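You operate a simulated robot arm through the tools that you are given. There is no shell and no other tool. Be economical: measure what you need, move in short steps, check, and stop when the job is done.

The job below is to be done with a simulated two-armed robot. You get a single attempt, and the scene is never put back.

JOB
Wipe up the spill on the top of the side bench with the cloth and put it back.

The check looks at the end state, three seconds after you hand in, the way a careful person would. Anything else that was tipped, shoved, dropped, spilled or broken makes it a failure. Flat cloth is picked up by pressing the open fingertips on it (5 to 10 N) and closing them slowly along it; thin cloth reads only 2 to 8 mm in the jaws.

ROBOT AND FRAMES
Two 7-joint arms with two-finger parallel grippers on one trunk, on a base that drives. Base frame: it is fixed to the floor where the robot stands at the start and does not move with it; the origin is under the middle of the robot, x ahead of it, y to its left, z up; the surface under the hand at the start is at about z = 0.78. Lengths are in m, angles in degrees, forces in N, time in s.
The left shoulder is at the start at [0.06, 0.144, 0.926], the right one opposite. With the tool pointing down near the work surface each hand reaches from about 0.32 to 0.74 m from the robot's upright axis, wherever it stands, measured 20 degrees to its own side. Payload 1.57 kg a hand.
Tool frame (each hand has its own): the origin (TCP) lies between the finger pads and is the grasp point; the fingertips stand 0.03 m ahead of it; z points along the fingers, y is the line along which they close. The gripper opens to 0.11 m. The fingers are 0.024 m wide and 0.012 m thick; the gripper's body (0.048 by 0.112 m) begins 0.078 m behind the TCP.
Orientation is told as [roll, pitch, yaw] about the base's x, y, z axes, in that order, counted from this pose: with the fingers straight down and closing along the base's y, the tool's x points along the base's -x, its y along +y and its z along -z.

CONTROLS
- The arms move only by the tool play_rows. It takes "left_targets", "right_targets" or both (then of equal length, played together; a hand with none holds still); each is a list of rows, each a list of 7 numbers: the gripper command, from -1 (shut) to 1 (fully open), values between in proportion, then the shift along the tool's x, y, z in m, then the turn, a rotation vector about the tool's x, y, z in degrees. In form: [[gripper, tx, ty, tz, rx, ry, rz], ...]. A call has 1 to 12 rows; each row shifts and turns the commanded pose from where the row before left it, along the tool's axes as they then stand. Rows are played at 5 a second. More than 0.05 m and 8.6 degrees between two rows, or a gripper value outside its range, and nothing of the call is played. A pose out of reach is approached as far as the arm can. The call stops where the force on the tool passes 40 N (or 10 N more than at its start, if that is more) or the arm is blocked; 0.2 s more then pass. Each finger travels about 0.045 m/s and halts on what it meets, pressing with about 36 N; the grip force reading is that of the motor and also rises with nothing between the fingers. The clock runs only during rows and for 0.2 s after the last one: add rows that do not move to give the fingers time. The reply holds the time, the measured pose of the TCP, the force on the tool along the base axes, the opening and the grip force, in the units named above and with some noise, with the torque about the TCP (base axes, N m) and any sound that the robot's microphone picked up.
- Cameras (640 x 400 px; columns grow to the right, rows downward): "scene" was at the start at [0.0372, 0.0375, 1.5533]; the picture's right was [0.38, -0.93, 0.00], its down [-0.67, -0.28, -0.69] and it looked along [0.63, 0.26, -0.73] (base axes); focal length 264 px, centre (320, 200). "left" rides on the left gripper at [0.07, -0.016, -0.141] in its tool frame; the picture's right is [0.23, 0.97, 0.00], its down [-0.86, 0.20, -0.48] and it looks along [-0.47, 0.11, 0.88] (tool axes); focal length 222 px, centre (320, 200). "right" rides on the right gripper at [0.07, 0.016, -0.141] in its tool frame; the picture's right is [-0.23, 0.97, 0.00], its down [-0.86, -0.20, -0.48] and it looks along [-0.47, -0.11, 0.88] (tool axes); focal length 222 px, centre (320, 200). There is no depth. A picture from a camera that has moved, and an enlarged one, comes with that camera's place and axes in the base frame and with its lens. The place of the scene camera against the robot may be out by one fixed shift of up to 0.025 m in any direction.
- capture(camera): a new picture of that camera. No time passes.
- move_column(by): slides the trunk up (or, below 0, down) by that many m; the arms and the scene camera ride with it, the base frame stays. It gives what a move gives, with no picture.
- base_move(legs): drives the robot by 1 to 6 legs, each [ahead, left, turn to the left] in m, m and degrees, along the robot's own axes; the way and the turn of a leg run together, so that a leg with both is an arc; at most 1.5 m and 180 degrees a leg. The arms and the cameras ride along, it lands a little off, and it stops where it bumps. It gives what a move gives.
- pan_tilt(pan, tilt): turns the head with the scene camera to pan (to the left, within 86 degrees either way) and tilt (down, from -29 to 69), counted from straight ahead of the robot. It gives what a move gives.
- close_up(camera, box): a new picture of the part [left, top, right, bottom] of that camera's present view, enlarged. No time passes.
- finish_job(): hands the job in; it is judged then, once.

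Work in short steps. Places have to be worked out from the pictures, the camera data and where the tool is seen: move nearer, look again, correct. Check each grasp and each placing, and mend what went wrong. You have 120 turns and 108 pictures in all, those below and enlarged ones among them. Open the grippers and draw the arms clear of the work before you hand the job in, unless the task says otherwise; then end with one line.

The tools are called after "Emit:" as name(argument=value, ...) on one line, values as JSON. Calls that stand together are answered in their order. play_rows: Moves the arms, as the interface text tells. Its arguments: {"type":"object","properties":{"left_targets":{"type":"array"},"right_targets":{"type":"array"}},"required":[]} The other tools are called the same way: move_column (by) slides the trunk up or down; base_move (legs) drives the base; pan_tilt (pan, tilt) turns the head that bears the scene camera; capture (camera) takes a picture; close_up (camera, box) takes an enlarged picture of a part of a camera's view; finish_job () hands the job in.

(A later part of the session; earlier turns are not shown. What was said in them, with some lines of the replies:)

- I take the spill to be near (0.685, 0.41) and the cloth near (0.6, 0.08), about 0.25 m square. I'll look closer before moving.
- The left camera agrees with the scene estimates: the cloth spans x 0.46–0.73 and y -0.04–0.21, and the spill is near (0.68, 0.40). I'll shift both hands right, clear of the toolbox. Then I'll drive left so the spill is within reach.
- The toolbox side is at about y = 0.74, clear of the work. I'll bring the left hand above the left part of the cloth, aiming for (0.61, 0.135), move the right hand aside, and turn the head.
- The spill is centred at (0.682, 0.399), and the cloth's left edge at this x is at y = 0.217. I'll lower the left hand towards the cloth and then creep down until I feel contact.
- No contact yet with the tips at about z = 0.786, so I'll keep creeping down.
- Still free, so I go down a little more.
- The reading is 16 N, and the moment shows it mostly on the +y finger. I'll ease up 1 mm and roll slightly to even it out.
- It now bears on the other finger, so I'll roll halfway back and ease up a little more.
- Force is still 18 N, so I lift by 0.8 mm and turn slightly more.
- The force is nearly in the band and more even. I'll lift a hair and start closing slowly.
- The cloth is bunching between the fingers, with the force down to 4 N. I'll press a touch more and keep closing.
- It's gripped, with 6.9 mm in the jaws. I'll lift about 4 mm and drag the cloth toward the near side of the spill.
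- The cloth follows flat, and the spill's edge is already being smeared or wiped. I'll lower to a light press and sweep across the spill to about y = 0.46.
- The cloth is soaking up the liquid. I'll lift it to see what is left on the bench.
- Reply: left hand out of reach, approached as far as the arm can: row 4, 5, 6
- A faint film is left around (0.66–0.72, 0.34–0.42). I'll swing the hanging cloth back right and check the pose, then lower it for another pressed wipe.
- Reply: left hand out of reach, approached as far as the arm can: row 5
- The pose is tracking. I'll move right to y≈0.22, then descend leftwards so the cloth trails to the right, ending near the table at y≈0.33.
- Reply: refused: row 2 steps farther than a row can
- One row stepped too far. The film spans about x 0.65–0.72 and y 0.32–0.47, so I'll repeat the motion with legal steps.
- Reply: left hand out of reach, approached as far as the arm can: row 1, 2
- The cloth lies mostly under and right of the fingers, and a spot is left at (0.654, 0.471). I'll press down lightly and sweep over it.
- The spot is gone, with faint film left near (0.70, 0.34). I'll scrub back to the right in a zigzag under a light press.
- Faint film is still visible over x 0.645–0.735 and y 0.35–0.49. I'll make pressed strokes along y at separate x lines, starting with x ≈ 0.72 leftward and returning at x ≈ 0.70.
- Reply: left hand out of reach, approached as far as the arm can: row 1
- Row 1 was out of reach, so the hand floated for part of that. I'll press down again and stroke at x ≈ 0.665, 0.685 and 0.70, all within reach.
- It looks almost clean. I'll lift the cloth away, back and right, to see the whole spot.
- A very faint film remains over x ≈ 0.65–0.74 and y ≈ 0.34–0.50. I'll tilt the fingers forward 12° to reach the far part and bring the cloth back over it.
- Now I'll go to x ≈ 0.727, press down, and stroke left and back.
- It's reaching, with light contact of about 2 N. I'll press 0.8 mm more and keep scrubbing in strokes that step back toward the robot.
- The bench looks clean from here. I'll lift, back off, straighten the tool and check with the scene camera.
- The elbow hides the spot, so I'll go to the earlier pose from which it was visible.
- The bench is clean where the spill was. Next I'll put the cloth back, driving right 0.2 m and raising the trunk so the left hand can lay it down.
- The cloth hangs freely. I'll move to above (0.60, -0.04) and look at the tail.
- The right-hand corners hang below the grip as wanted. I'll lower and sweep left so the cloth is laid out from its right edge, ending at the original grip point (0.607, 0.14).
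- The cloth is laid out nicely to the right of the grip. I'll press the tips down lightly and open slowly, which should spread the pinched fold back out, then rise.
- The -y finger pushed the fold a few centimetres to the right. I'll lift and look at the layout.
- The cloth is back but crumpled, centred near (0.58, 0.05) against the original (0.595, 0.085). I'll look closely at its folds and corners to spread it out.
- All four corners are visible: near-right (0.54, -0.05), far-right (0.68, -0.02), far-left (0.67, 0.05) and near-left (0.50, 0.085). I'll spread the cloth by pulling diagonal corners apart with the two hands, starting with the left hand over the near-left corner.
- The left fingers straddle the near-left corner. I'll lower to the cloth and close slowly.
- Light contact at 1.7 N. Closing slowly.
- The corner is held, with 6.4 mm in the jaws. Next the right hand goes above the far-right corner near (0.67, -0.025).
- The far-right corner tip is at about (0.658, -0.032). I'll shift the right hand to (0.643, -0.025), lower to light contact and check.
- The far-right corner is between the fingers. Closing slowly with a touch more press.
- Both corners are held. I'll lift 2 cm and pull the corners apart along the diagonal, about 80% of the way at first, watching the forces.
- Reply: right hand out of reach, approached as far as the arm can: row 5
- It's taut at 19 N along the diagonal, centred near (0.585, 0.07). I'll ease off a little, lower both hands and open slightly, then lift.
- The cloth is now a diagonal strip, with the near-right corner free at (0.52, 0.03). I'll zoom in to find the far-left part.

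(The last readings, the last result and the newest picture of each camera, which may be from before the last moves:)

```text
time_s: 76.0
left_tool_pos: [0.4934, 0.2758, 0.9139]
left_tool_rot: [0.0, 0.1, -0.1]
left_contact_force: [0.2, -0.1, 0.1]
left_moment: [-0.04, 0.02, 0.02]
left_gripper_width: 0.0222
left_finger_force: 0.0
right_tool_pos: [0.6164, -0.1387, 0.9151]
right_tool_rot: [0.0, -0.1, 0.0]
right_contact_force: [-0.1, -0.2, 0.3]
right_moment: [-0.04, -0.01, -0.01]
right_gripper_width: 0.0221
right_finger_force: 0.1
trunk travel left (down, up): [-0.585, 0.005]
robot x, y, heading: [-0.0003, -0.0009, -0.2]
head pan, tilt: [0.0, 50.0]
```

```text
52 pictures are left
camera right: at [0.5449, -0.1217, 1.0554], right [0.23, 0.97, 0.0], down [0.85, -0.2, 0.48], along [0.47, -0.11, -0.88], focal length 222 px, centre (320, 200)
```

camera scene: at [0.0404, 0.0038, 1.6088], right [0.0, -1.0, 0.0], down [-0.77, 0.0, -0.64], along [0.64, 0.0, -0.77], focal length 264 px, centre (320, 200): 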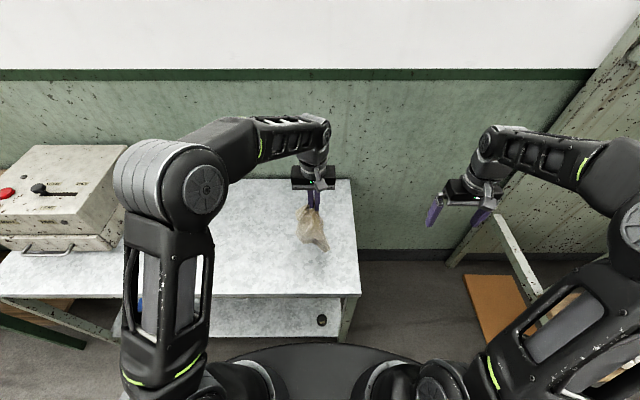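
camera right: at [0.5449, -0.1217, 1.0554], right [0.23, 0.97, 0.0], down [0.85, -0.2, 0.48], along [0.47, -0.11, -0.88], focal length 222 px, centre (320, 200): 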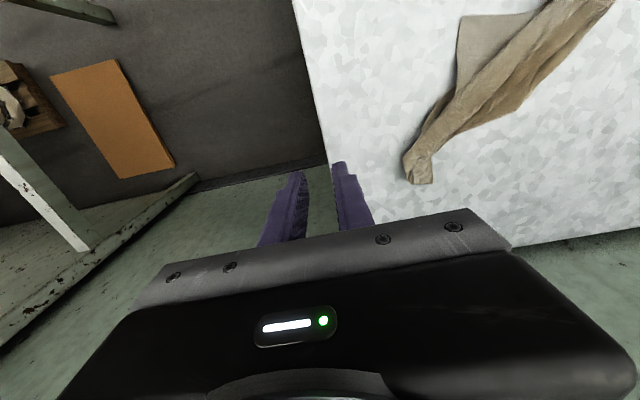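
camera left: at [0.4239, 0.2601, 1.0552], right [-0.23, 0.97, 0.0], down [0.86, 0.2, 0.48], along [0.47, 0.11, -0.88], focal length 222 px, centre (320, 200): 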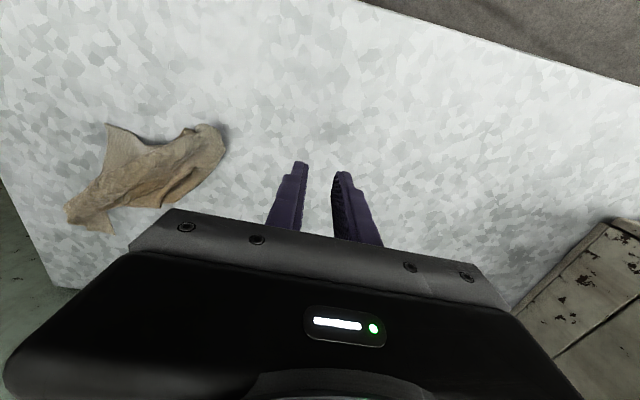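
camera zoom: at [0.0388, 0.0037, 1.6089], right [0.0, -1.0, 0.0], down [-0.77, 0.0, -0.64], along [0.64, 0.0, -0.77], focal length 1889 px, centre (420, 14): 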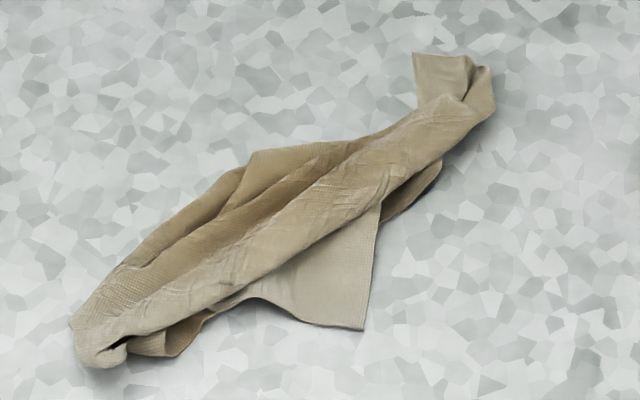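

I'll straighten the near edge next. The left hand takes the near-left end at about (0.52, 0.155) and the right hand takes the near-right corner flap at about (0.533, 0.03).

Emit:
play_rows(left_targets=[[0.1, -0.007, -0.031, 0, 0, 0, 0], [0.1, -0.007, -0.031, 0, 0, 0, 0], [0.1, -0.007, -0.031, 0, 0, 0, 0], [0.1, -0.007, -0.027, 0, 0, 0, 0], [0.1, 0, 0, 0.04, 0, 0, 0], [0.1, 0, 0, 0.025, 0, 0, 0], [0.1, 0, 0, 0, 0, 0, 0]], right_targets=[[0.1, 0.0208, 0.0422, 0, 0, 0, 0], [0.1, 0.0208, 0.0422, 0, 0, 0, 0], [0.1, 0.0208, 0.0422, 0, 0, 0, 0], [0.1, 0.0208, 0.0412, 0, 0, 0, 0], [0.1, 0, 0, 0.04, 0, 0, 0], [0.1, 0, 0, 0.025, 0, 0, 0], [0.1, 0, 0, 0, 0, 0, 0]])

Emit:
close_up(camera="scene", box=[240, 170, 368, 265])

Emit:
capture(camera="right")

Emit:
capture(camera="left")

```text
time_s: 77.7
left_tool_pos: [0.522, 0.1558, 0.8503]
left_tool_rot: [0.0, 0.0, -0.1]
left_contact_force: [-0.1, 1.0, 0.5]
left_moment: [-0.02, -0.01, -0.02]
left_gripper_width: 0.0605
left_finger_force: 0.0
right_tool_pos: [0.5342, 0.0311, 0.8485]
right_tool_rot: [0.0, 0.0, -0.1]
right_contact_force: [-0.2, 0.1, 0.1]
right_moment: [0.02, -0.01, 0.01]
right_gripper_width: 0.0603
right_finger_force: 0.0
trunk travel left (down, up): [-0.585, 0.005]
robot x, y, heading: [-0.0018, -0.0079, -0.1]
head pan, tilt: [0.0, 50.0]
```

```text
4.21 times, centred on (304, 218) of scene
camera zoom: at [0.0401, 0.0038, 1.6088], right [0.0, -1.0, 0.0], down [-0.77, 0.0, -0.64], along [0.64, 0.0, -0.77], focal length 1114 px, centre (387, 126)
```

zoom: 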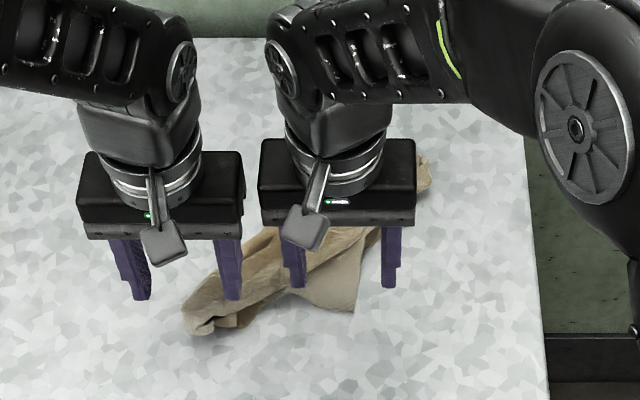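

```text
50 pictures are left
camera right: at [0.4643, 0.0482, 0.989], right [0.23, 0.97, 0.0], down [0.85, -0.2, 0.48], along [0.47, -0.11, -0.88], focal length 222 px, centre (320, 200)
```

right: 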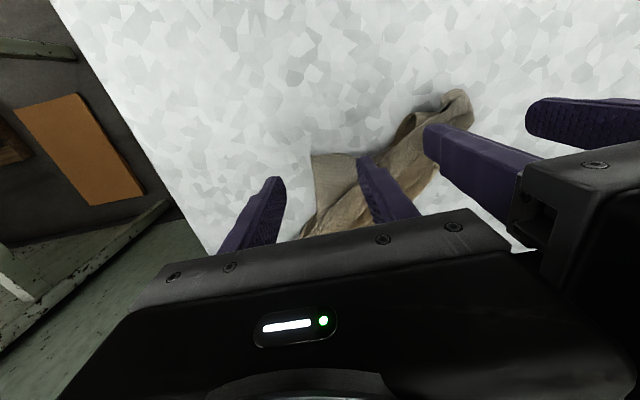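

```text
49 pictures are left
camera left: at [0.4525, 0.1393, 0.9908], right [-0.23, 0.97, 0.0], down [0.86, 0.2, 0.48], along [0.47, 0.11, -0.88], focal length 222 px, centre (320, 200)
```

left: 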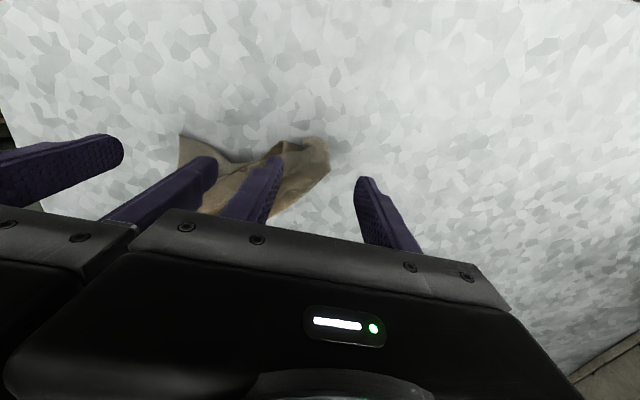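

Both targets are between the fingers. I'll lower both hands to light contact.

Emit:
play_rows(left_targets=[[0.1, 0.003, 0, 0.02, 0, 0, 0], [0.1, 0, 0, 0.014, 0, 0, 0], [0.1, 0, 0, 0.003, 0, 0, 0], [0.1, 0, 0, 0, 0, 0, 0]], right_targets=[[0.1, -0.003, -0.005, 0.02, 0, 0, 0], [0.1, 0, 0, 0.012, 0, 0, 0], [0.1, 0, 0, 0.003, 0, 0, 0], [0.1, 0, 0, 0, 0, 0, 0]])

```text
time_s: 78.7
left_tool_pos: [0.5199, 0.1564, 0.8125]
left_tool_rot: [-0.1, -0.1, -0.1]
left_contact_force: [-1.5, -0.3, 9.1]
left_moment: [-0.29, -0.07, -0.03]
left_gripper_width: 0.0601
left_finger_force: 0.1
right_tool_pos: [0.537, 0.0252, 0.8144]
right_tool_rot: [0.0, 0.0, 0.0]
right_contact_force: [0.5, -0.1, -0.5]
right_moment: [0.02, 0.01, 0.01]
right_gripper_width: 0.0606
right_finger_force: 0.1
trunk travel left (down, up): [-0.585, 0.005]
robot x, y, heading: [0.0004, -0.004, -0.3]
head pan, tilt: [0.0, 50.0]
```

Left reads 9 N on the cloth and the right is still free. I'll lower the right 2.5 mm and close both slowly.

Emit:
play_rows(left_targets=[[0.1, 0, 0, 0, 0, 0, 0], [0.1, 0, 0, 0, 0, 0, 0], [-0.05, 0, 0, 0, 0, 0, 0], [-0.2, 0, 0, 0, 0, 0, 0], [-0.35, 0, 0, 0, 0, 0, 0], [-0.5, 0, 0, 0, 0, 0, 0], [-0.65, 0, 0, 0, 0, 0, 0], [-0.8, 0, 0, 0, 0, 0, 0], [-0.9, 0, 0, 0, 0, 0, 0], [-1, 0, 0, 0, 0, 0, 0], [-1, 0, 0, 0, 0, 0, 0]], right_targets=[[0.1, 0, 0, 0.0015, 0, 0, 0], [0.1, 0, 0, 0.001, 0, 0, 0], [-0.05, 0, 0, 0, 0, 0, 0], [-0.2, 0, 0, 0, 0, 0, 0], [-0.35, 0, 0, 0, 0, 0, 0], [-0.5, 0, 0, 0, 0, 0, 0], [-0.65, 0, 0, 0, 0, 0, 0], [-0.8, 0, 0, 0, 0, 0, 0], [-0.9, 0, 0, 0, 0, 0, 0], [-1, 0, 0, 0, 0, 0, 0], [-1, 0, 0, 0, 0, 0, 0]])

Emit:
capture(camera="right")

Emit:
capture(camera="left")

```text
time_s: 81.0
left_tool_pos: [0.5195, 0.1564, 0.8126]
left_tool_rot: [0.1, -0.1, -0.1]
left_contact_force: [1.8, -1.4, 16.2]
left_moment: [-0.14, -0.2, -0.05]
left_gripper_width: 0.0068
left_finger_force: 26.6
right_tool_pos: [0.5369, 0.0251, 0.8133]
right_tool_rot: [-0.1, 0.0, -0.2]
right_contact_force: [-0.3, -0.2, 0.7]
right_moment: [-0.01, 0.0, -0.04]
right_gripper_width: 0.0
right_finger_force: 21.1
trunk travel left (down, up): [-0.585, 0.005]
robot x, y, heading: [-0.0024, -0.0051, -0.4]
head pan, tilt: [0.0, 50.0]
```

```text
48 pictures are left
camera right: at [0.4665, 0.0425, 0.9535], right [0.23, 0.97, 0.0], down [0.85, -0.2, 0.48], along [0.47, -0.11, -0.88], focal length 222 px, centre (320, 200)
```

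right: 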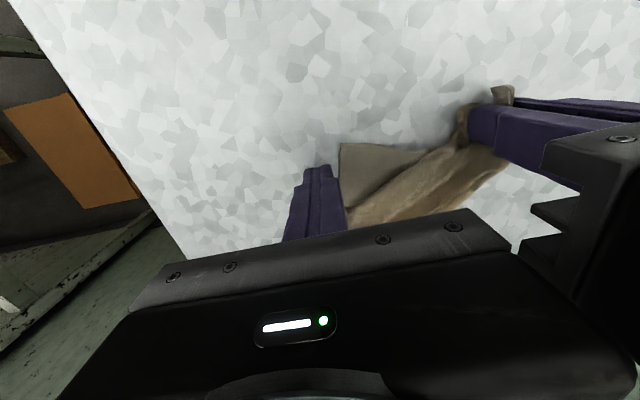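

```text
47 pictures are left
camera left: at [0.4498, 0.1396, 0.9535], right [-0.23, 0.97, 0.0], down [0.85, 0.2, 0.48], along [0.47, 0.11, -0.88], focal length 222 px, centre (320, 200)
```

left: 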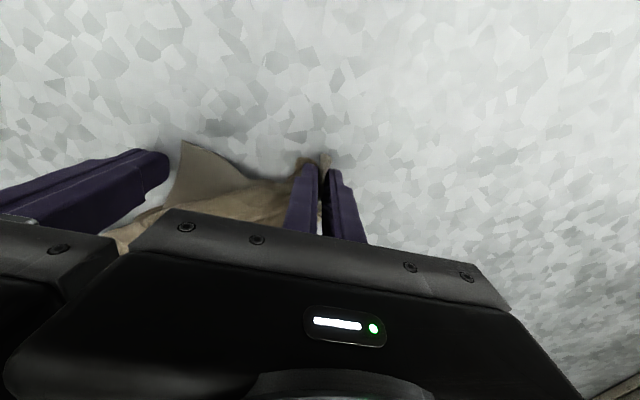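

The left hand holds the near-left end, but the right hand closed on nothing because it wasn't pressing. The corner is now at about (0.515, 0.047), so I'll raise the right hand, turn it 90° to fit beside the left and reopen it.

Emit:
play_rows(right_targets=[[-1, 0, -0.02, -0.04, 0, 0, 0], [-1, 0, 0, 0, 0, 0, -8.5], [-0.5, 0, 0, 0, 0, 0, -8.5], [0, 0, 0, 0, 0, 0, -8.5], [0.1, 0, 0, 0, 0, 0, -8.5], [0.1, 0, 0, 0, 0, 0, -8.5], [0.1, 0, 0, 0, 0, 0, -8.5], [0.1, 0, 0, 0, 0, 0, -8.5], [0.1, 0, 0, 0, 0, 0, -8.5], [0.1, 0, 0, 0, 0, 0, -8.5], [0.1, 0, 0, 0, 0, 0, -8.5], [0.1, 0, 0, 0, 0, 0, -5]])

Emit:
capture(camera="right")

Emit:
close_up(camera="scene", box=[240, 170, 368, 265])

```text
time_s: 83.7
left_tool_pos: [0.5187, 0.157, 0.8135]
left_tool_rot: [0.0, -0.1, -0.1]
left_contact_force: [-1.0, -0.8, 17.6]
left_moment: [-0.16, -0.12, 0.02]
left_gripper_width: 0.0069
left_finger_force: 25.9
right_tool_pos: [0.5373, 0.0039, 0.8526]
right_tool_rot: [-0.1, 0.1, 90.1]
right_contact_force: [0.1, 0.0, 0.8]
right_moment: [0.02, 0.02, -0.02]
right_gripper_width: 0.0604
right_finger_force: 0.0
trunk travel left (down, up): [-0.585, 0.005]
robot x, y, heading: [0.0011, -0.0001, 0.0]
head pan, tilt: [0.0, 50.0]
```

```text
46 pictures are left
camera right: at [0.5199, -0.0642, 0.9931], right [-0.97, 0.23, 0.0], down [0.2, 0.86, 0.48], along [0.11, 0.47, -0.88], focal length 222 px, centre (320, 200)
```

right: 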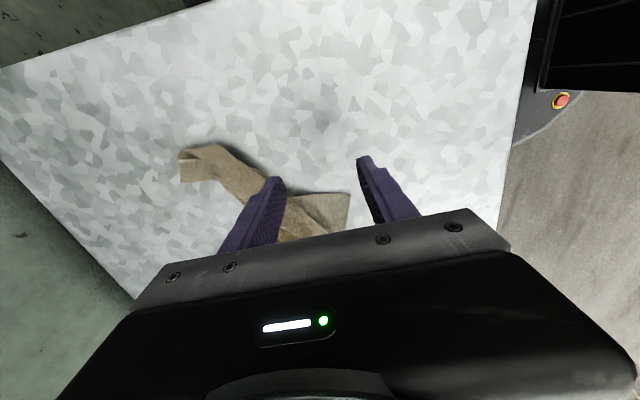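

```text
4.21 times, centred on (304, 218) of scene
camera zoom: at [0.0385, 0.0032, 1.6089], right [0.0, -1.0, 0.0], down [-0.77, 0.0, -0.64], along [0.64, 0.0, -0.77], focal length 1114 px, centre (387, 126)
```

zoom: 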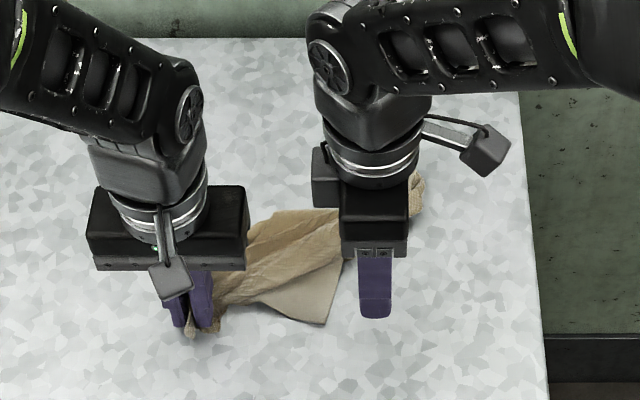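

The corner is at (0.516, 0.049). I'll move to (0.525, 0.062) with 5 cm opening and lower to contact.

Emit:
play_rows(right_targets=[[-0.1, -0.03, 0.006, 0, 0, 0, 0], [-0.1, -0.028, 0.006, 0, 0, 0, 0], [-0.1, 0, 0, 0.02, 0, 0, 0], [-0.1, 0, 0, 0.015, 0, 0, 0], [-0.1, 0, 0, 0.005, 0, 0, 0], [-0.1, 0, 0, 0.001, 0, 0, 0], [-0.1, 0, 0, 0, 0, 0, 0]])

Emit:
capture(camera="right")

```text
time_s: 84.5
left_tool_pos: [0.5212, 0.1611, 0.8128]
left_tool_rot: [0.2, -0.1, 0.2]
left_contact_force: [-1.2, 0.8, 16.0]
left_moment: [-0.54, -0.02, -0.07]
left_gripper_width: 0.0065
left_finger_force: 26.9
right_tool_pos: [0.527, 0.0597, 0.8301]
right_tool_rot: [0.0, 0.4, 89.7]
right_contact_force: [0.1, -1.8, -1.0]
right_moment: [0.24, -0.04, 0.02]
right_gripper_width: 0.0497
right_finger_force: 0.0
trunk travel left (down, up): [-0.585, 0.005]
robot x, y, heading: [-0.0019, -0.0036, -0.3]
head pan, tilt: [0.0, 50.0]
stopped in row 4 (right hand): the force on the tool passed its limit at 43 N (the readings are from after the stop); the commanded pose is now the measured one
```

```text
44 pictures are left
camera right: at [0.5094, -0.0088, 0.971], right [-0.97, 0.23, 0.0], down [0.2, 0.86, 0.47], along [0.11, 0.46, -0.88], focal length 222 px, centre (320, 200)
```

right: 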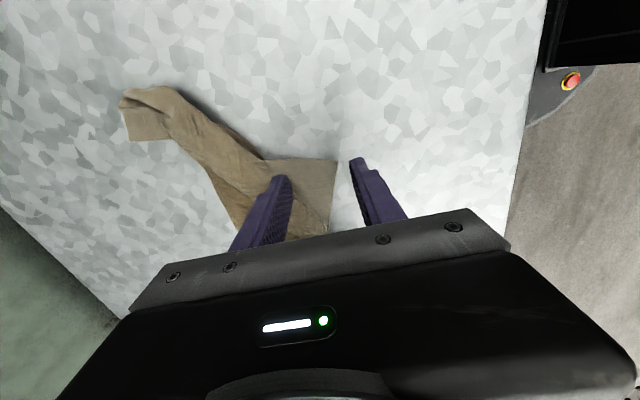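

The two gripper bodies touched, so I'll back off. Then I'll tilt the right hand 20° so its body leans away while its fingertips reach the corner.

Emit:
play_rows(right_targets=[[-0.1, 0.025, 0.003, -0.01, 0, 0, 0], [-0.1, 0, 0, 0, 0, -7, 0], [-0.1, 0, 0, 0, 0, -7, 0], [-0.1, 0, 0, 0, 0, -6, 0], [-0.1, -0.0188, 0, 0.0068, 0, 0, 0], [-0.1, 0.0075, 0, 0.0207, 0, 0, 0], [-0.1, 0, 0, 0, 0, 0, 0]])

Emit:
capture(camera="right")

```text
time_s: 86.2
left_tool_pos: [0.5208, 0.1606, 0.8134]
left_tool_rot: [0.4, -0.1, 0.2]
left_contact_force: [4.5, 1.2, 27.8]
left_moment: [-0.18, -0.35, 0.02]
left_gripper_width: 0.0067
left_finger_force: 26.6
right_tool_pos: [0.5226, 0.0543, 0.8187]
right_tool_rot: [-0.1, -19.8, 89.7]
right_contact_force: [-0.2, 1.2, 0.1]
right_moment: [-0.01, -0.01, 0.01]
right_gripper_width: 0.0495
right_finger_force: 0.1
trunk travel left (down, up): [-0.585, 0.005]
robot x, y, heading: [-0.0031, -0.0026, -0.1]
head pan, tilt: [0.0, 50.0]
```

```text
43 pictures are left
camera right: at [0.505, -0.0589, 0.9267], right [-0.97, 0.22, 0.07], down [0.2, 0.64, 0.74], along [0.12, 0.73, -0.67], focal length 222 px, centre (320, 200)
```

right: 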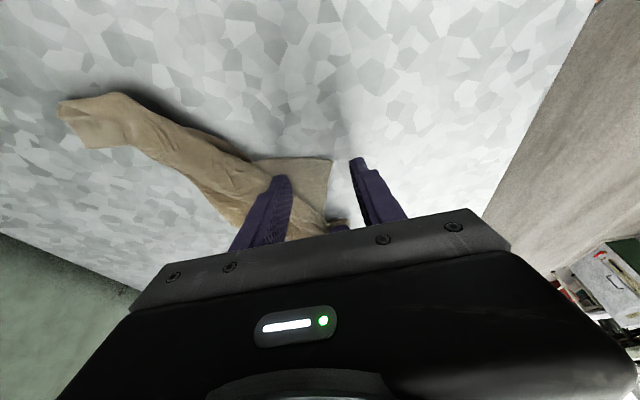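

The left hand is pressing at 28 N, so I'll ease it up 1.5 mm and bring the right down to contact.

Emit:
play_rows(left_targets=[[-1, 0, 0, -0.0015, 0, 0, 0], [-1, 0, 0, 0, 0, 0, 0], [-1, 0, 0, 0, 0, 0, 0]], right_targets=[[-0.1, 0.0015, 0, 0.004, 0, 0, 0], [-0.1, 0.0005, 0, 0.0015, 0, 0, 0], [-0.1, 0, 0, 0, 0, 0, 0]])

```text
time_s: 87.0
left_tool_pos: [0.5191, 0.1613, 0.8123]
left_tool_rot: [0.5, 0.1, 0.2]
left_contact_force: [2.8, -1.2, 13.8]
left_moment: [-0.14, -0.13, -0.01]
left_gripper_width: 0.0063
left_finger_force: 25.7
right_tool_pos: [0.5238, 0.0538, 0.8135]
right_tool_rot: [-0.3, -19.7, 89.8]
right_contact_force: [-0.2, -1.2, 6.7]
right_moment: [-0.05, -0.15, 0.0]
right_gripper_width: 0.0491
right_finger_force: 0.0
trunk travel left (down, up): [-0.585, 0.005]
robot x, y, heading: [0.0007, -0.0061, -0.2]
head pan, tilt: [0.0, 50.0]
```

The right hand presses at 6.7 N, which is right, so I close it slowly.

Emit:
play_rows(right_targets=[[-0.2, 0, 0, 0, 0, 0, 0], [-0.3, 0, 0, 0, 0, 0, 0], [-0.4, 0, 0, 0, 0, 0, 0], [-0.5, 0, 0, 0, 0, 0, 0], [-0.6, 0, 0, 0, 0, 0, 0], [-0.7, 0, 0, 0, 0, 0, 0], [-0.8, 0, 0, 0, 0, 0, 0], [-0.9, 0, 0, 0, 0, 0, 0], [-1, 0, 0, 0, 0, 0, 0], [-1, 0, 0, 0, 0, 0, 0]])

Emit:
capture(camera="right")

```text
time_s: 89.2
left_tool_pos: [0.5197, 0.1632, 0.8141]
left_tool_rot: [0.3, -0.1, 0.2]
left_contact_force: [-2.0, -0.9, 4.6]
left_moment: [-0.01, 0.03, -0.03]
left_gripper_width: 0.0062
left_finger_force: 26.4
right_tool_pos: [0.5242, 0.0546, 0.8129]
right_tool_rot: [-0.2, -19.7, 89.6]
right_contact_force: [-0.5, -0.2, 16.5]
right_moment: [0.02, -0.02, -0.05]
right_gripper_width: 0.002
right_finger_force: 23.9
trunk travel left (down, up): [-0.585, 0.005]
robot x, y, heading: [-0.0004, -0.0029, -0.2]
head pan, tilt: [0.0, 50.0]
```

```text
42 pictures are left
camera right: at [0.5054, -0.0577, 0.9216], right [-0.97, 0.22, 0.07], down [0.2, 0.64, 0.74], along [0.12, 0.73, -0.67], focal length 222 px, centre (320, 200)
```

right: 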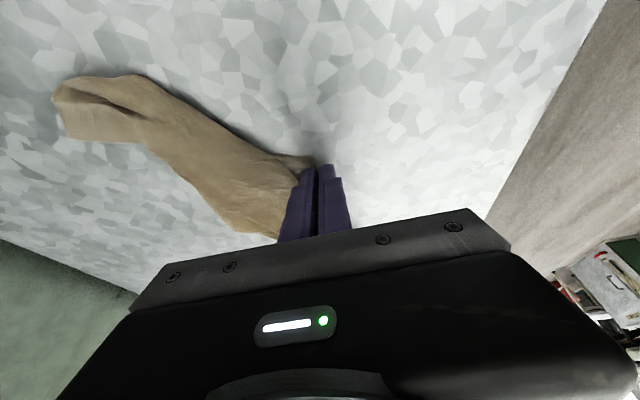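

The corner is held, so both near corners are now in hand. I'll lift slightly and pull them apart until taut.

Emit:
play_rows(left_targets=[[-1, 0, 0, -0.03, 0, 0, 0], [-1, 0.002, 0.004, 0, 0, 0, 0], [-1, 0.002, 0.004, 0, 0, 0, 0], [-1, 0.002, 0.004, 0, 0, 0, 0], [-1, 0.002, 0.004, 0, 0, 0, 0], [-1, 0, 0, 0, 0, 0, 0]], right_targets=[[-1, -0.0102, 0, -0.0282, 0, 0, 0], [-1, 0.0141, 0.002, -0.0051, 0, 0, 0], [-1, 0.0141, 0.002, -0.0051, 0, 0, 0], [-1, 0.0141, 0.002, -0.0051, 0, 0, 0], [-1, 0.0141, 0.002, -0.0051, 0, 0, 0], [-1, 0, 0, 0, 0, 0, 0]])

Emit:
capture(camera="scene")

```text
time_s: 90.5
left_tool_pos: [0.5124, 0.1757, 0.8418]
left_tool_rot: [0.2, 0.0, 0.0]
left_contact_force: [-0.7, -21.4, 0.0]
left_moment: [-0.7, 0.0, 0.0]
left_gripper_width: 0.003
left_finger_force: 24.4
right_tool_pos: [0.5154, -0.0038, 0.8439]
right_tool_rot: [0.0, -19.8, 89.8]
right_contact_force: [-0.4, 21.6, -0.3]
right_moment: [0.63, 0.05, 0.02]
right_gripper_width: 0.0021
right_finger_force: 23.1
trunk travel left (down, up): [-0.585, 0.005]
robot x, y, heading: [0.0034, -0.0027, -0.1]
head pan, tilt: [0.0, 50.0]
```

```text
41 pictures are left
camera scene: at [0.0404, 0.0039, 1.6088], right [0.0, -1.0, 0.0], down [-0.77, 0.0, -0.64], along [0.64, 0.0, -0.77], focal length 264 px, centre (320, 200)
```

scene: 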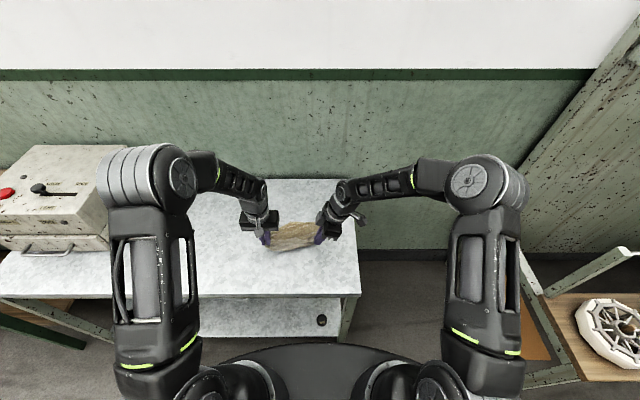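

It's taut at 21 N with the near edge stretched, so I'll ease a little. Then I'll raise both hands and move forward so the cloth hangs open from its near edge.

Emit:
play_rows(left_targets=[[-1, 0, -0.003, 0, 0, 0, 0], [-1, -0.02, 0, -0.036, 0, 0, 0], [-1, -0.02, 0, -0.036, 0, 0, 0], [-1, -0.02, 0, -0.036, 0, 0, 0], [-1, -0.02, 0, -0.036, 0, 0, 0], [-1, -0.02, 0, -0.036, 0, 0, 0], [-1, 0, 0, 0, 0, 0, 0], [-1, 0, 0, 0, 0, 0, 0]], right_targets=[[-1, -0.0028, 0, 0.001, 0, 0, 0], [-1, -0.0123, -0.02, -0.0338, 0, 0, 0], [-1, -0.0123, -0.02, -0.0338, 0, 0, 0], [-1, -0.0123, -0.02, -0.0338, 0, 0, 0], [-1, -0.0123, -0.02, -0.0338, 0, 0, 0], [-1, -0.0123, -0.02, -0.0338, 0, 0, 0], [-1, 0, 0, 0, 0, 0, 0], [-1, 0, 0, 0, 0, 0, 0]])

Emit:
close_up(camera="scene", box=[220, 130, 380, 260])

```text
time_s: 92.3
left_tool_pos: [0.6112, 0.1752, 1.0223]
left_tool_rot: [0.3, 0.1, 0.3]
left_contact_force: [1.1, -10.5, 0.3]
left_moment: [-0.31, 0.0, 0.02]
left_gripper_width: 0.0027
left_finger_force: 23.8
right_tool_pos: [0.6157, -0.0009, 1.0229]
right_tool_rot: [-0.1, -19.7, 89.8]
right_contact_force: [-1.2, 10.7, -0.9]
right_moment: [0.31, 0.02, 0.02]
right_gripper_width: 0.0019
right_finger_force: 23.6
trunk travel left (down, up): [-0.585, 0.005]
robot x, y, heading: [-0.0036, -0.0038, -0.2]
head pan, tilt: [0.0, 50.0]
```

```text
3.08 times, centred on (300, 195) of scene
camera zoom: at [0.0403, 0.0038, 1.6088], right [0.0, -1.0, 0.0], down [-0.77, 0.0, -0.64], along [0.64, 0.0, -0.77], focal length 814 px, centre (382, 215)
```

zoom: 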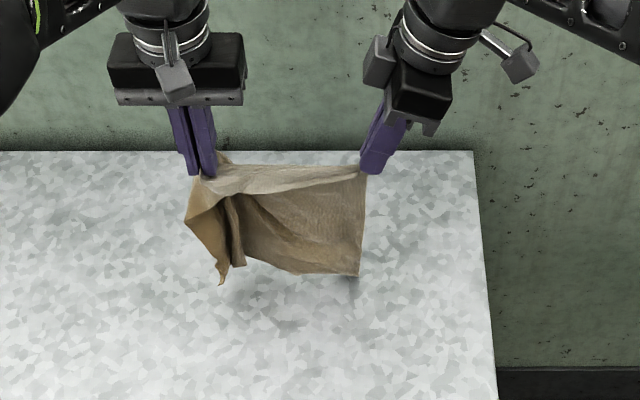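

The cloth hangs open nicely. I'll move 3 cm forward, then lower while drawing back toward the robot so it's laid flat from the far edge.

Emit:
play_rows(left_targets=[[-1, -0.03, 0, 0, 0, 0, 0], [-1, 0, 0, 0.03, 0, 0, 0], [-1, 0.01, 0, 0.03, 0, 0, 0], [-1, 0.025, 0, 0.03, 0, 0, 0], [-1, 0.03, 0, 0.03, 0, 0, 0], [-1, 0.035, 0, 0.03, 0, 0, 0], [-1, 0.035, 0, 0.025, 0, 0, 0], [-1, 0.03, 0, 0.02, 0, 0, 0], [-1, 0.02, 0, 0.01, 0, 0, 0], [-1, 0, 0, 0, 0, 0, 0]], right_targets=[[-1, 0, -0.03, 0, 0, 0, 0], [-1, 0.0103, 0, 0.0282, 0, 0, 0], [-1, 0.0103, 0.01, 0.0282, 0, 0, 0], [-1, 0.0103, 0.025, 0.0282, 0, 0, 0], [-1, 0.0103, 0.03, 0.0282, 0, 0, 0], [-1, 0.0103, 0.035, 0.0282, 0, 0, 0], [-1, 0.0086, 0.035, 0.0235, 0, 0, 0], [-1, 0.0068, 0.03, 0.0188, 0, 0, 0], [-1, 0.0034, 0.02, 0.0094, 0, 0, 0], [-1, 0, 0, 0, 0, 0, 0]])

Emit:
close_up(camera="scene", box=[220, 160, 380, 290])

```text
time_s: 94.5
left_tool_pos: [0.4578, 0.1742, 0.8199]
left_tool_rot: [0.3, 0.1, 0.2]
left_contact_force: [0.5, -13.2, -0.9]
left_moment: [-0.41, -0.02, 0.02]
left_gripper_width: 0.003
left_finger_force: 24.3
right_tool_pos: [0.4607, -0.0019, 0.8168]
right_tool_rot: [-0.2, -19.8, 89.7]
right_contact_force: [-0.1, 13.3, 0.4]
right_moment: [0.4, -0.01, 0.04]
right_gripper_width: 0.0019
right_finger_force: 23.5
trunk travel left (down, up): [-0.585, 0.005]
robot x, y, heading: [0.0037, -0.0028, -0.3]
head pan, tilt: [0.0, 50.0]
```

```text
3.08 times, centred on (300, 225) of scene
camera zoom: at [0.0403, 0.0038, 1.6088], right [0.0, -1.0, 0.0], down [-0.77, 0.0, -0.64], along [0.64, 0.0, -0.77], focal length 814 px, centre (382, 123)
```

zoom: 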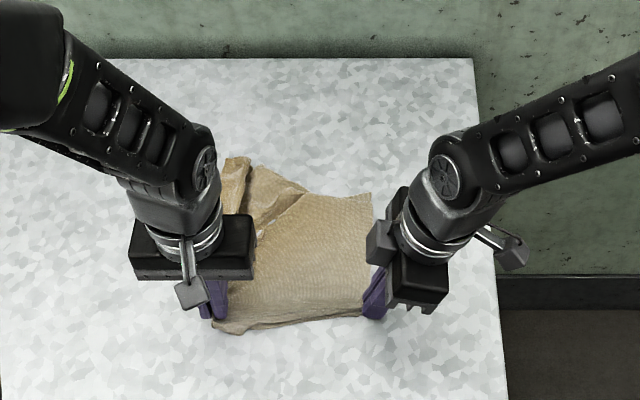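

Nicely laid, spanning roughly x 0.44–0.65 and y 0–0.2, a bit nearer the robot than the original. I'll ease the tension, lower, release gently and rise to inspect.

Emit:
play_rows(left_targets=[[-1, 0, -0.004, 0.005, 0, 0, 0], [-1, 0, 0, 0, 0, 0, 0], [-0.85, 0, 0, 0, 0, 0, 0], [-0.7, 0, 0, 0, 0, 0, 0], [-0.6, 0, 0, 0, 0, 0, 0], [-0.6, 0, 0, -0.02, 0, 0, 0], [-0.6, 0, 0, -0.04, 0, 0, 0], [-0.6, 0, 0.02, -0.04, 0, 0, 0], [-0.6, 0, 0.045, 0, 0, 0, 0], [-0.6, 0, 0.045, 0, 0, 0, 0], [-0.6, 0, 0.045, 0, 0, 0, 0]], right_targets=[[-1, -0.003, 0, 0.003, 0, 0, 0], [-1, 0, 0, 0, 0, 0, 0], [-0.85, 0, 0, 0, 0, 0, 0], [-0.7, 0, 0, 0, 0, 0, 0], [-0.6, 0, 0, 0, 0, 0, 0], [-0.6, 0, 0, -0.02, 0, 0, 0], [-0.6, 0, 0, -0.04, 0, 0, 0], [-0.6, 0.01, 0, -0.045, 0, 0, 0], [-0.6, 0.04, 0, 0, 0, 0, 0], [-0.6, 0.04, 0, 0, 0, 0, 0], [-0.6, 0.04, 0, 0, 0, 0, 0]])

Emit:
close_up(camera="scene", box=[220, 160, 380, 290])

```text
time_s: 97.0
left_tool_pos: [0.4547, 0.3268, 0.9149]
left_tool_rot: [0.4, 0.1, 0.1]
left_contact_force: [0.1, 0.9, 0.5]
left_moment: [0.0, -0.01, 0.04]
left_gripper_width: 0.022
left_finger_force: 0.0
right_tool_pos: [0.4612, -0.1558, 0.8705]
right_tool_rot: [-0.1, -19.6, 89.7]
right_contact_force: [0.6, 0.3, -0.1]
right_moment: [-0.01, 0.03, 0.03]
right_gripper_width: 0.0219
right_finger_force: 0.0
trunk travel left (down, up): [-0.585, 0.005]
robot x, y, heading: [0.0015, -0.0041, -0.2]
head pan, tilt: [0.0, 50.0]
```

```text
3.08 times, centred on (300, 225) of scene
camera zoom: at [0.0406, 0.0039, 1.6088], right [0.0, -1.0, 0.0], down [-0.77, 0.0, -0.64], along [0.64, 0.0, -0.77], focal length 814 px, centre (382, 123)
```

zoom: 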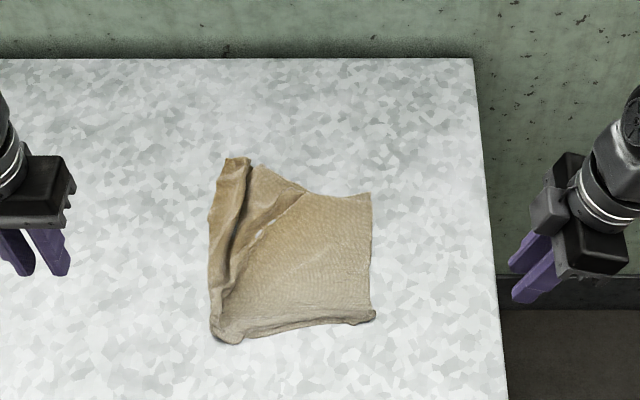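

The cloth is mostly flat now, centred near (0.535, 0.105) against the original (0.595, 0.085). I'll pinch the far-left fold (0.655, 0.18) and the far-right corner (0.61, 0.02), then drag the cloth about 6 cm forward and stretch it sideways.

Emit:
play_rows(left_targets=[[0.1, -0.0325, -0.0248, 0, 0, 0, 0], [0.1, -0.0325, -0.0248, 0, 0, 0, 0], [0.1, -0.0325, -0.0248, 0, 0, 0, 0], [0.1, -0.0325, -0.0248, 0, 0, 0, 0], [0.1, -0.0325, -0.0248, 0, 0, 0, 0], [0.1, -0.0325, -0.0248, 0, 0, 0, 0], [0.1, 0, 0, 0.03, 0, 0, 0], [0.1, 0, 0, 0.025, 0, 0, 0], [0.1, 0, 0, 0, 0, 0, 0]], right_targets=[[-0.1, 0, -0.0282, 0, 0, 0, 0], [-0.1, -0.0338, -0.0282, 0.0123, 0, 0, 0], [-0.1, -0.0338, -0.0282, 0.0123, 0, 0, 0], [-0.1, -0.0338, -0.0282, 0.0123, 0, 0, 0], [-0.1, -0.0338, -0.0282, 0.0123, 0, 0, 0], [-0.1, -0.0338, 0, 0.0123, 0, 0, 0], [-0.1, 0.0034, 0, 0.0094, 0, 0, 0], [-0.1, 0, 0, 0, 0, 0, 0], [-0.1, 0, 0, 0, 0, 0, 0]])

Emit:
capture(camera="left")

Emit:
capture(camera="right")

```text
time_s: 99.0
left_tool_pos: [0.6523, 0.177, 0.8565]
left_tool_rot: [0.4, 0.1, 0.3]
left_contact_force: [-0.3, -0.5, -0.1]
left_moment: [0.02, 0.04, -0.01]
left_gripper_width: 0.0604
left_finger_force: 0.1
right_tool_pos: [0.6012, 0.023, 0.8579]
right_tool_rot: [-0.1, -19.7, 89.7]
right_contact_force: [0.1, 0.2, 0.4]
right_moment: [0.02, -0.01, 0.03]
right_gripper_width: 0.0497
right_finger_force: 0.0
trunk travel left (down, up): [-0.585, 0.005]
robot x, y, heading: [0.0026, -0.0071, -0.2]
head pan, tilt: [0.0, 50.0]
```

```text
37 pictures are left
camera left: at [0.5831, 0.1593, 0.998], right [-0.23, 0.97, 0.01], down [0.86, 0.2, 0.48], along [0.46, 0.12, -0.88], focal length 222 px, centre (320, 200)
```

left: 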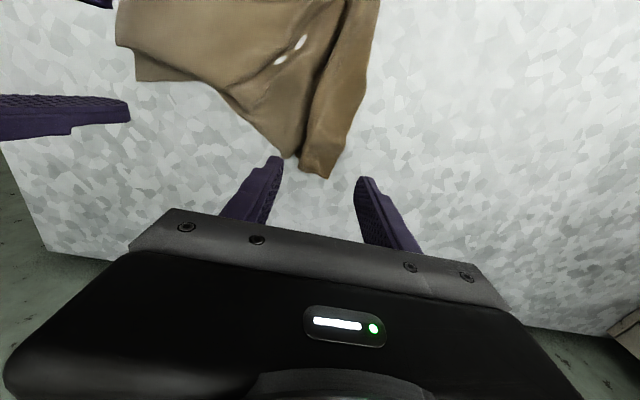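

```text
36 pictures are left
camera right: at [0.5839, -0.0907, 0.9675], right [-0.97, 0.22, 0.07], down [0.2, 0.64, 0.74], along [0.11, 0.73, -0.67], focal length 222 px, centre (320, 200)
```

right: 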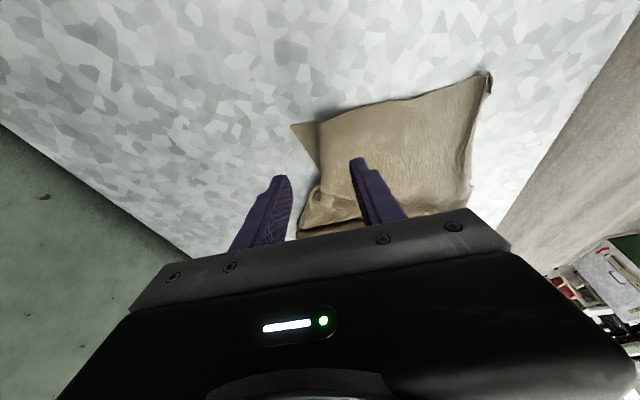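

The far-left fold tip is at (0.665, 0.14–0.19) and the far-right corner at (0.614, 0.007). I'll make small corrections and lower both to light contact.

Emit:
play_rows(left_targets=[[0.2, 0, -0.008, 0.02, 0, 0, 0], [0.2, 0, 0, 0.018, 0, 0, 0], [0.2, 0, 0, 0.005, 0, 0, 0], [0.2, 0, 0, 0, 0, 0, 0]], right_targets=[[-0.1, 0.0135, 0, 0.016, 0, 0, 0], [-0.1, 0.0062, 0, 0.017, 0, 0, 0], [-0.1, 0.0022, 0, 0.006, 0, 0, 0], [-0.1, 0, 0, 0, 0, 0, 0]])

```text
time_s: 100.0
left_tool_pos: [0.6523, 0.1706, 0.8123]
left_tool_rot: [0.4, 0.1, 0.2]
left_contact_force: [0.0, 0.3, 0.9]
left_moment: [-0.01, 0.02, -0.01]
left_gripper_width: 0.0659
left_finger_force: 0.1
right_tool_pos: [0.6023, 0.0148, 0.8152]
right_tool_rot: [0.0, -19.7, 89.7]
right_contact_force: [0.4, 0.1, 0.0]
right_moment: [-0.01, 0.02, 0.0]
right_gripper_width: 0.0497
right_finger_force: 0.2
trunk travel left (down, up): [-0.585, 0.005]
robot x, y, heading: [0.002, -0.0033, -0.3]
head pan, tilt: [0.0, 50.0]
```

Nearly there. I'll lower each a little more.

Emit:
play_rows(left_targets=[[0.2, 0, 0, 0.0008, 0, 0, 0], [0.2, 0, 0, 0, 0, 0, 0]], right_targets=[[-0.1, 0.0008, 0, 0.0022, 0, 0, 0], [-0.1, 0, 0, 0, 0, 0, 0]])

```text
time_s: 100.5
left_tool_pos: [0.6511, 0.1695, 0.8137]
left_tool_rot: [0.3, -0.1, 0.3]
left_contact_force: [-0.1, -0.3, 0.3]
left_moment: [-0.02, -0.02, -0.04]
left_gripper_width: 0.0661
left_finger_force: 0.0
right_tool_pos: [0.6016, 0.0149, 0.814]
right_tool_rot: [-0.2, -19.7, 89.6]
right_contact_force: [-0.8, -1.2, 8.2]
right_moment: [0.0, 0.17, 0.04]
right_gripper_width: 0.05
right_finger_force: 0.0
trunk travel left (down, up): [-0.585, 0.005]
robot x, y, heading: [-0.0015, -0.0036, -0.3]
head pan, tilt: [0.0, 50.0]
```

Right reads 8 N, which is good. I'll lower the left another 1.2 mm and close both slowly; the left straddles an upright fold.

Emit:
play_rows(left_targets=[[0.2, 0, 0, 0.0012, 0, 0, 0], [0.05, 0, 0, 0, 0, 0, 0], [-0.1, 0, 0, 0, 0, 0, 0], [-0.25, 0, 0, 0, 0, 0, 0], [-0.4, 0, 0, 0, 0, 0, 0], [-0.55, 0, 0, 0, 0, 0, 0], [-0.7, 0, 0, 0, 0, 0, 0], [-0.8, 0, 0, 0, 0, 0, 0], [-0.9, 0, 0, 0, 0, 0, 0], [-1, 0, 0, 0, 0, 0, 0], [-1, 0, 0, 0, 0, 0, 0]], right_targets=[[-0.1, 0, 0, 0, 0, 0, 0], [-0.2, 0, 0, 0, 0, 0, 0], [-0.3, 0, 0, 0, 0, 0, 0], [-0.4, 0, 0, 0, 0, 0, 0], [-0.5, 0, 0, 0, 0, 0, 0], [-0.6, 0, 0, 0, 0, 0, 0], [-0.7, 0, 0, 0, 0, 0, 0], [-0.8, 0, 0, 0, 0, 0, 0], [-0.9, 0, 0, 0, 0, 0, 0], [-1, 0, 0, 0, 0, 0, 0], [-1, 0, 0, 0, 0, 0, 0]])

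Emit:
capture(camera="left")

Emit:
capture(camera="right")

```text
time_s: 103.0
left_tool_pos: [0.6524, 0.1685, 0.8128]
left_tool_rot: [0.3, 0.0, 0.2]
left_contact_force: [-0.3, -0.9, 4.5]
left_moment: [-0.05, 0.02, -0.04]
left_gripper_width: 0.003
left_finger_force: 23.9
right_tool_pos: [0.601, 0.0145, 0.8139]
right_tool_rot: [-0.1, -19.7, 89.7]
right_contact_force: [1.7, 1.2, 10.2]
right_moment: [0.1, 0.03, -0.05]
right_gripper_width: 0.0033
right_finger_force: 24.6
trunk travel left (down, up): [-0.585, 0.005]
robot x, y, heading: [-0.0005, -0.002, -0.1]
head pan, tilt: [0.0, 50.0]
```

```text
35 pictures are left
camera left: at [0.5823, 0.151, 0.954], right [-0.23, 0.97, 0.01], down [0.85, 0.2, 0.48], along [0.47, 0.11, -0.88], focal length 222 px, centre (320, 200)
```

left: 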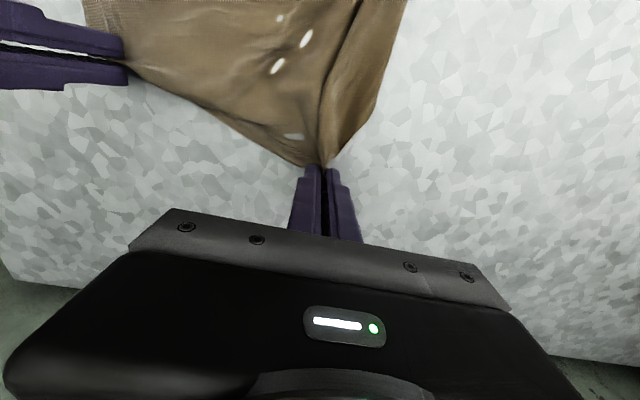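

```text
34 pictures are left
camera right: at [0.5834, -0.098, 0.9221], right [-0.97, 0.22, 0.07], down [0.2, 0.64, 0.74], along [0.12, 0.73, -0.67], focal length 222 px, centre (320, 200)
```

right: 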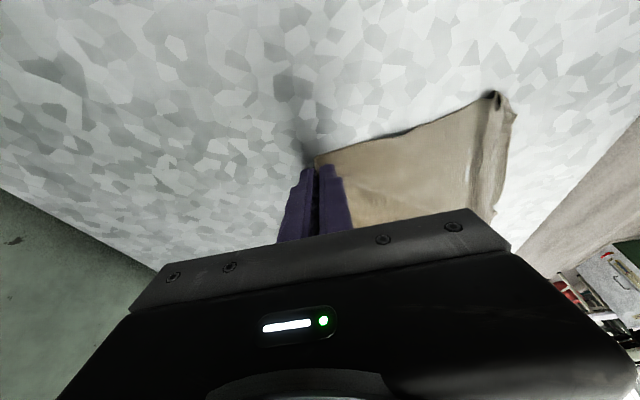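

Both far corners are gripped at 3 mm. I'll lift 4 mm, stretch the far edge, then drag forward.

Emit:
play_rows(left_targets=[[-1, 0, 0, -0.004, 0, 0, 0], [-1, -0.002, 0.004, 0, 0, 0, 0], [-1, -0.002, 0.004, 0, 0, 0, 0], [-1, -0.002, 0.004, 0, 0, 0, 0], [-1, -0.002, 0.004, 0, 0, 0, 0], [-1, 0, 0, 0, 0, 0, 0]], right_targets=[[-1, -0.0014, 0, -0.0038, 0, 0, 0], [-1, 0.0038, -0.012, -0.0014, 0, 0, 0], [-1, 0.0038, -0.012, -0.0014, 0, 0, 0], [-1, 0.0038, -0.012, -0.0014, 0, 0, 0], [-1, 0.0038, -0.012, -0.0014, 0, 0, 0], [-1, 0, 0, 0, 0, 0, 0]])

Emit:
close_up(camera="scene", box=[220, 160, 380, 290])

```text
time_s: 104.3
left_tool_pos: [0.6599, 0.1826, 0.8156]
left_tool_rot: [-0.1, 0.2, 0.3]
left_contact_force: [-0.4, -24.5, 1.0]
left_moment: [-0.78, 0.02, 0.09]
left_gripper_width: 0.0033
left_finger_force: 24.5
right_tool_pos: [0.6504, 0.0009, 0.8177]
right_tool_rot: [-0.1, -19.7, 89.7]
right_contact_force: [0.5, 23.7, -0.8]
right_moment: [0.56, 0.0, 0.02]
right_gripper_width: 0.0026
right_finger_force: 24.4
trunk travel left (down, up): [-0.585, 0.005]
robot x, y, heading: [-0.0049, -0.0078, 0.1]
head pan, tilt: [0.0, 50.0]
```

```text
3.08 times, centred on (300, 225) of scene
camera zoom: at [0.0401, 0.0037, 1.6088], right [0.0, -1.0, 0.0], down [-0.77, 0.0, -0.64], along [0.64, 0.0, -0.77], focal length 814 px, centre (382, 123)
```

zoom: 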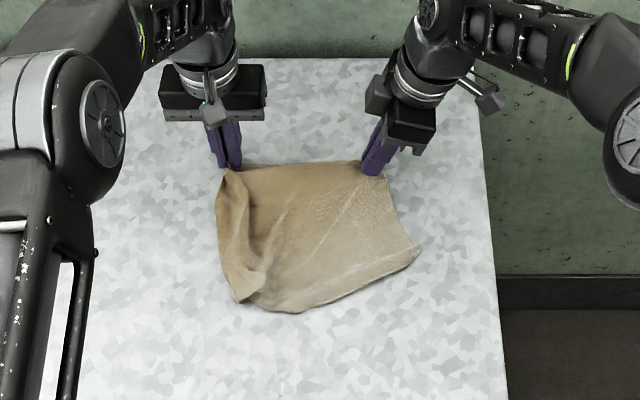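

Excellent: the cloth is nearly fully spread, centred around (0.575, 0.08). I'll ease the tension, drag 2 cm forward, lower and release gently, then withdraw.

Emit:
play_rows(left_targets=[[-1, -0.01, -0.003, 0, 0, 0, 0], [-1, -0.01, 0, 0, 0, 0, 0], [-1, 0, 0, 0.003, 0, 0, 0], [-0.85, 0, 0, 0, 0, 0, 0], [-0.7, 0, 0, 0, 0, 0, 0], [-0.6, 0, 0, 0, 0, 0, 0], [-0.6, 0, 0, -0.02, 0, 0, 0], [-0.6, 0, 0, -0.04, 0, 0, 0], [-0.6, 0.01, 0.02, -0.04, 0, 0, 0], [-0.6, 0.02, 0.045, 0, 0, 0, 0], [-0.6, 0.02, 0.045, 0, 0, 0, 0], [-0.6, 0.02, 0.045, 0, 0, 0, 0]], right_targets=[[-1, -0.003, -0.01, 0.001, 0, 0, 0], [-1, 0, -0.01, 0, 0, 0, 0], [-1, 0.001, 0, 0.0028, 0, 0, 0], [-0.85, 0, 0, 0, 0, 0, 0], [-0.7, 0, 0, 0, 0, 0, 0], [-0.6, 0, 0, 0, 0, 0, 0], [-0.6, 0, 0, -0.02, 0, 0, 0], [-0.6, 0, 0, -0.04, 0, 0, 0], [-0.6, 0.01, 0.01, -0.045, 0, 0, 0], [-0.6, 0.035, 0.03, 0, 0, 0, 0], [-0.6, 0.035, 0.03, 0, 0, 0, 0], [-0.6, 0.035, 0.03, 0, 0, 0, 0]])

Emit:
close_up(camera="scene", box=[220, 160, 380, 290])

Emit:
capture(camera="scene")

```text
time_s: 107.0
left_tool_pos: [0.6064, 0.3409, 0.914]
left_tool_rot: [0.3, 0.0, 0.1]
left_contact_force: [0.1, 1.0, 0.4]
left_moment: [0.0, 0.02, 0.01]
left_gripper_width: 0.0222
left_finger_force: 0.0
right_tool_pos: [0.5649, -0.1426, 0.8748]
right_tool_rot: [-0.2, -19.8, 89.8]
right_contact_force: [0.7, 0.3, -0.7]
right_moment: [-0.05, -0.04, -0.03]
right_gripper_width: 0.0219
right_finger_force: 0.1
trunk travel left (down, up): [-0.585, 0.005]
robot x, y, heading: [0.001, -0.0045, -0.2]
head pan, tilt: [0.0, 50.0]
```

```text
3.08 times, centred on (300, 225) of scene
camera zoom: at [0.0391, 0.004, 1.6089], right [0.0, -1.0, 0.0], down [-0.77, 0.0, -0.64], along [0.64, 0.0, -0.77], focal length 814 px, centre (382, 123)
```

zoom: 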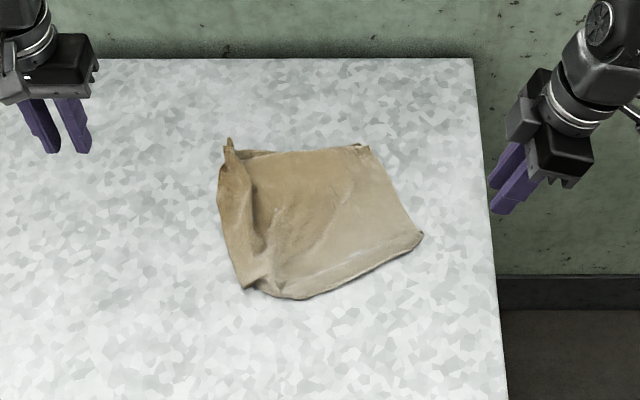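

```text
31 pictures are left
camera scene: at [0.0391, 0.004, 1.6089], right [0.0, -1.0, 0.0], down [-0.77, 0.0, -0.64], along [0.64, 0.0, -0.77], focal length 264 px, centre (320, 200)
```

scene: 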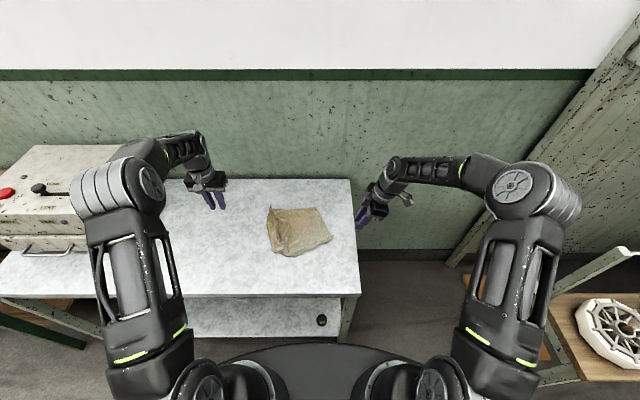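

The cloth is back, flat and centred near (0.576, 0.084). I'll move both arms up and back with the grippers open, then check the spill area once more.

Emit:
play_rows(left_targets=[[0, 0.03, 0, -0.02, 0, 0, 0], [0.5, 0.04, 0, 0, 0, 0, 0], [1, 0.04, 0.0, 0, 0, 0, 0], [1, 0.04, 0.0, 0, 0, 0, 0], [1, 0, 0, 0, 0, 0, 0]], right_targets=[[0, 0.02, 0, -0.04, 0, 0, 0], [0.5, 0.03, 0.02, -0.02, 0, 0, 0], [1, 0.03, 0.03, 0, 0, 0, 0], [1, 0.03, 0.03, 0, 0, 0, 0], [1, 0, 0, 0, 0, 0, 0]])

Emit:
close_up(camera="left", box=[160, 60, 640, 300])

Emit:
close_up(camera="scene", box=[170, 160, 330, 260])

```text
time_s: 108.2
left_tool_pos: [0.4574, 0.3363, 0.9341]
left_tool_rot: [0.4, 0.1, 0.2]
left_contact_force: [-0.1, 0.1, -0.7]
left_moment: [0.0, 0.07, 0.04]
left_gripper_width: 0.1101
left_finger_force: 0.1
right_tool_pos: [0.4884, -0.2644, 0.893]
right_tool_rot: [0.0, -19.7, 89.7]
right_contact_force: [0.2, 0.3, -1.0]
right_moment: [-0.01, 0.03, -0.02]
right_gripper_width: 0.11
right_finger_force: 0.1
trunk travel left (down, up): [-0.585, 0.005]
robot x, y, heading: [0.0002, -0.0041, -0.1]
head pan, tilt: [0.0, 50.0]
```

```text
1.33 times, centred on (400, 180) of left
camera zoom: at [0.3889, 0.3185, 1.0749], right [-0.23, 0.97, 0.01], down [0.86, 0.2, 0.48], along [0.46, 0.12, -0.88], focal length 296 px, centre (213, 227)
```

zoom: 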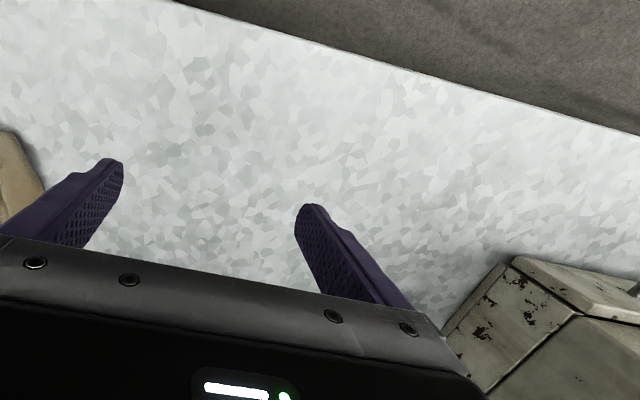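

```text
4.00 times, centred on (250, 210) of scene
camera zoom: at [0.0411, 0.0041, 1.6088], right [0.0, -1.0, 0.0], down [-0.77, 0.0, -0.64], along [0.64, 0.0, -0.77], focal length 1058 px, centre (600, 160)
```

zoom: 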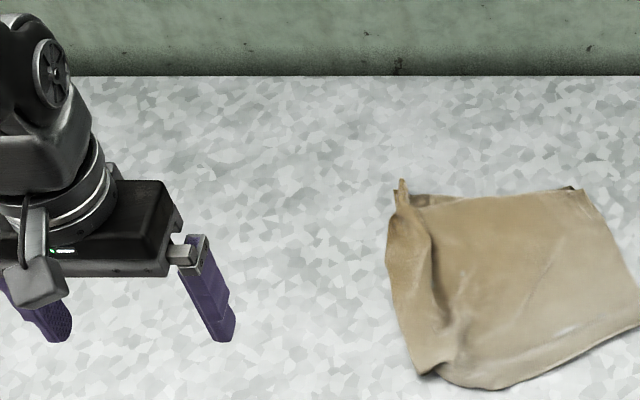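

The bench is clean at the spill location, the cloth lies spread at its original place, and both hands are open and clear. Handing in.

Emit:
finish_job()

```text
The job is handed in.
```

The spill is wiped up, and the cloth is back on the side bench about 2 cm from its original spot, spread out but with some folds left along its left edge.
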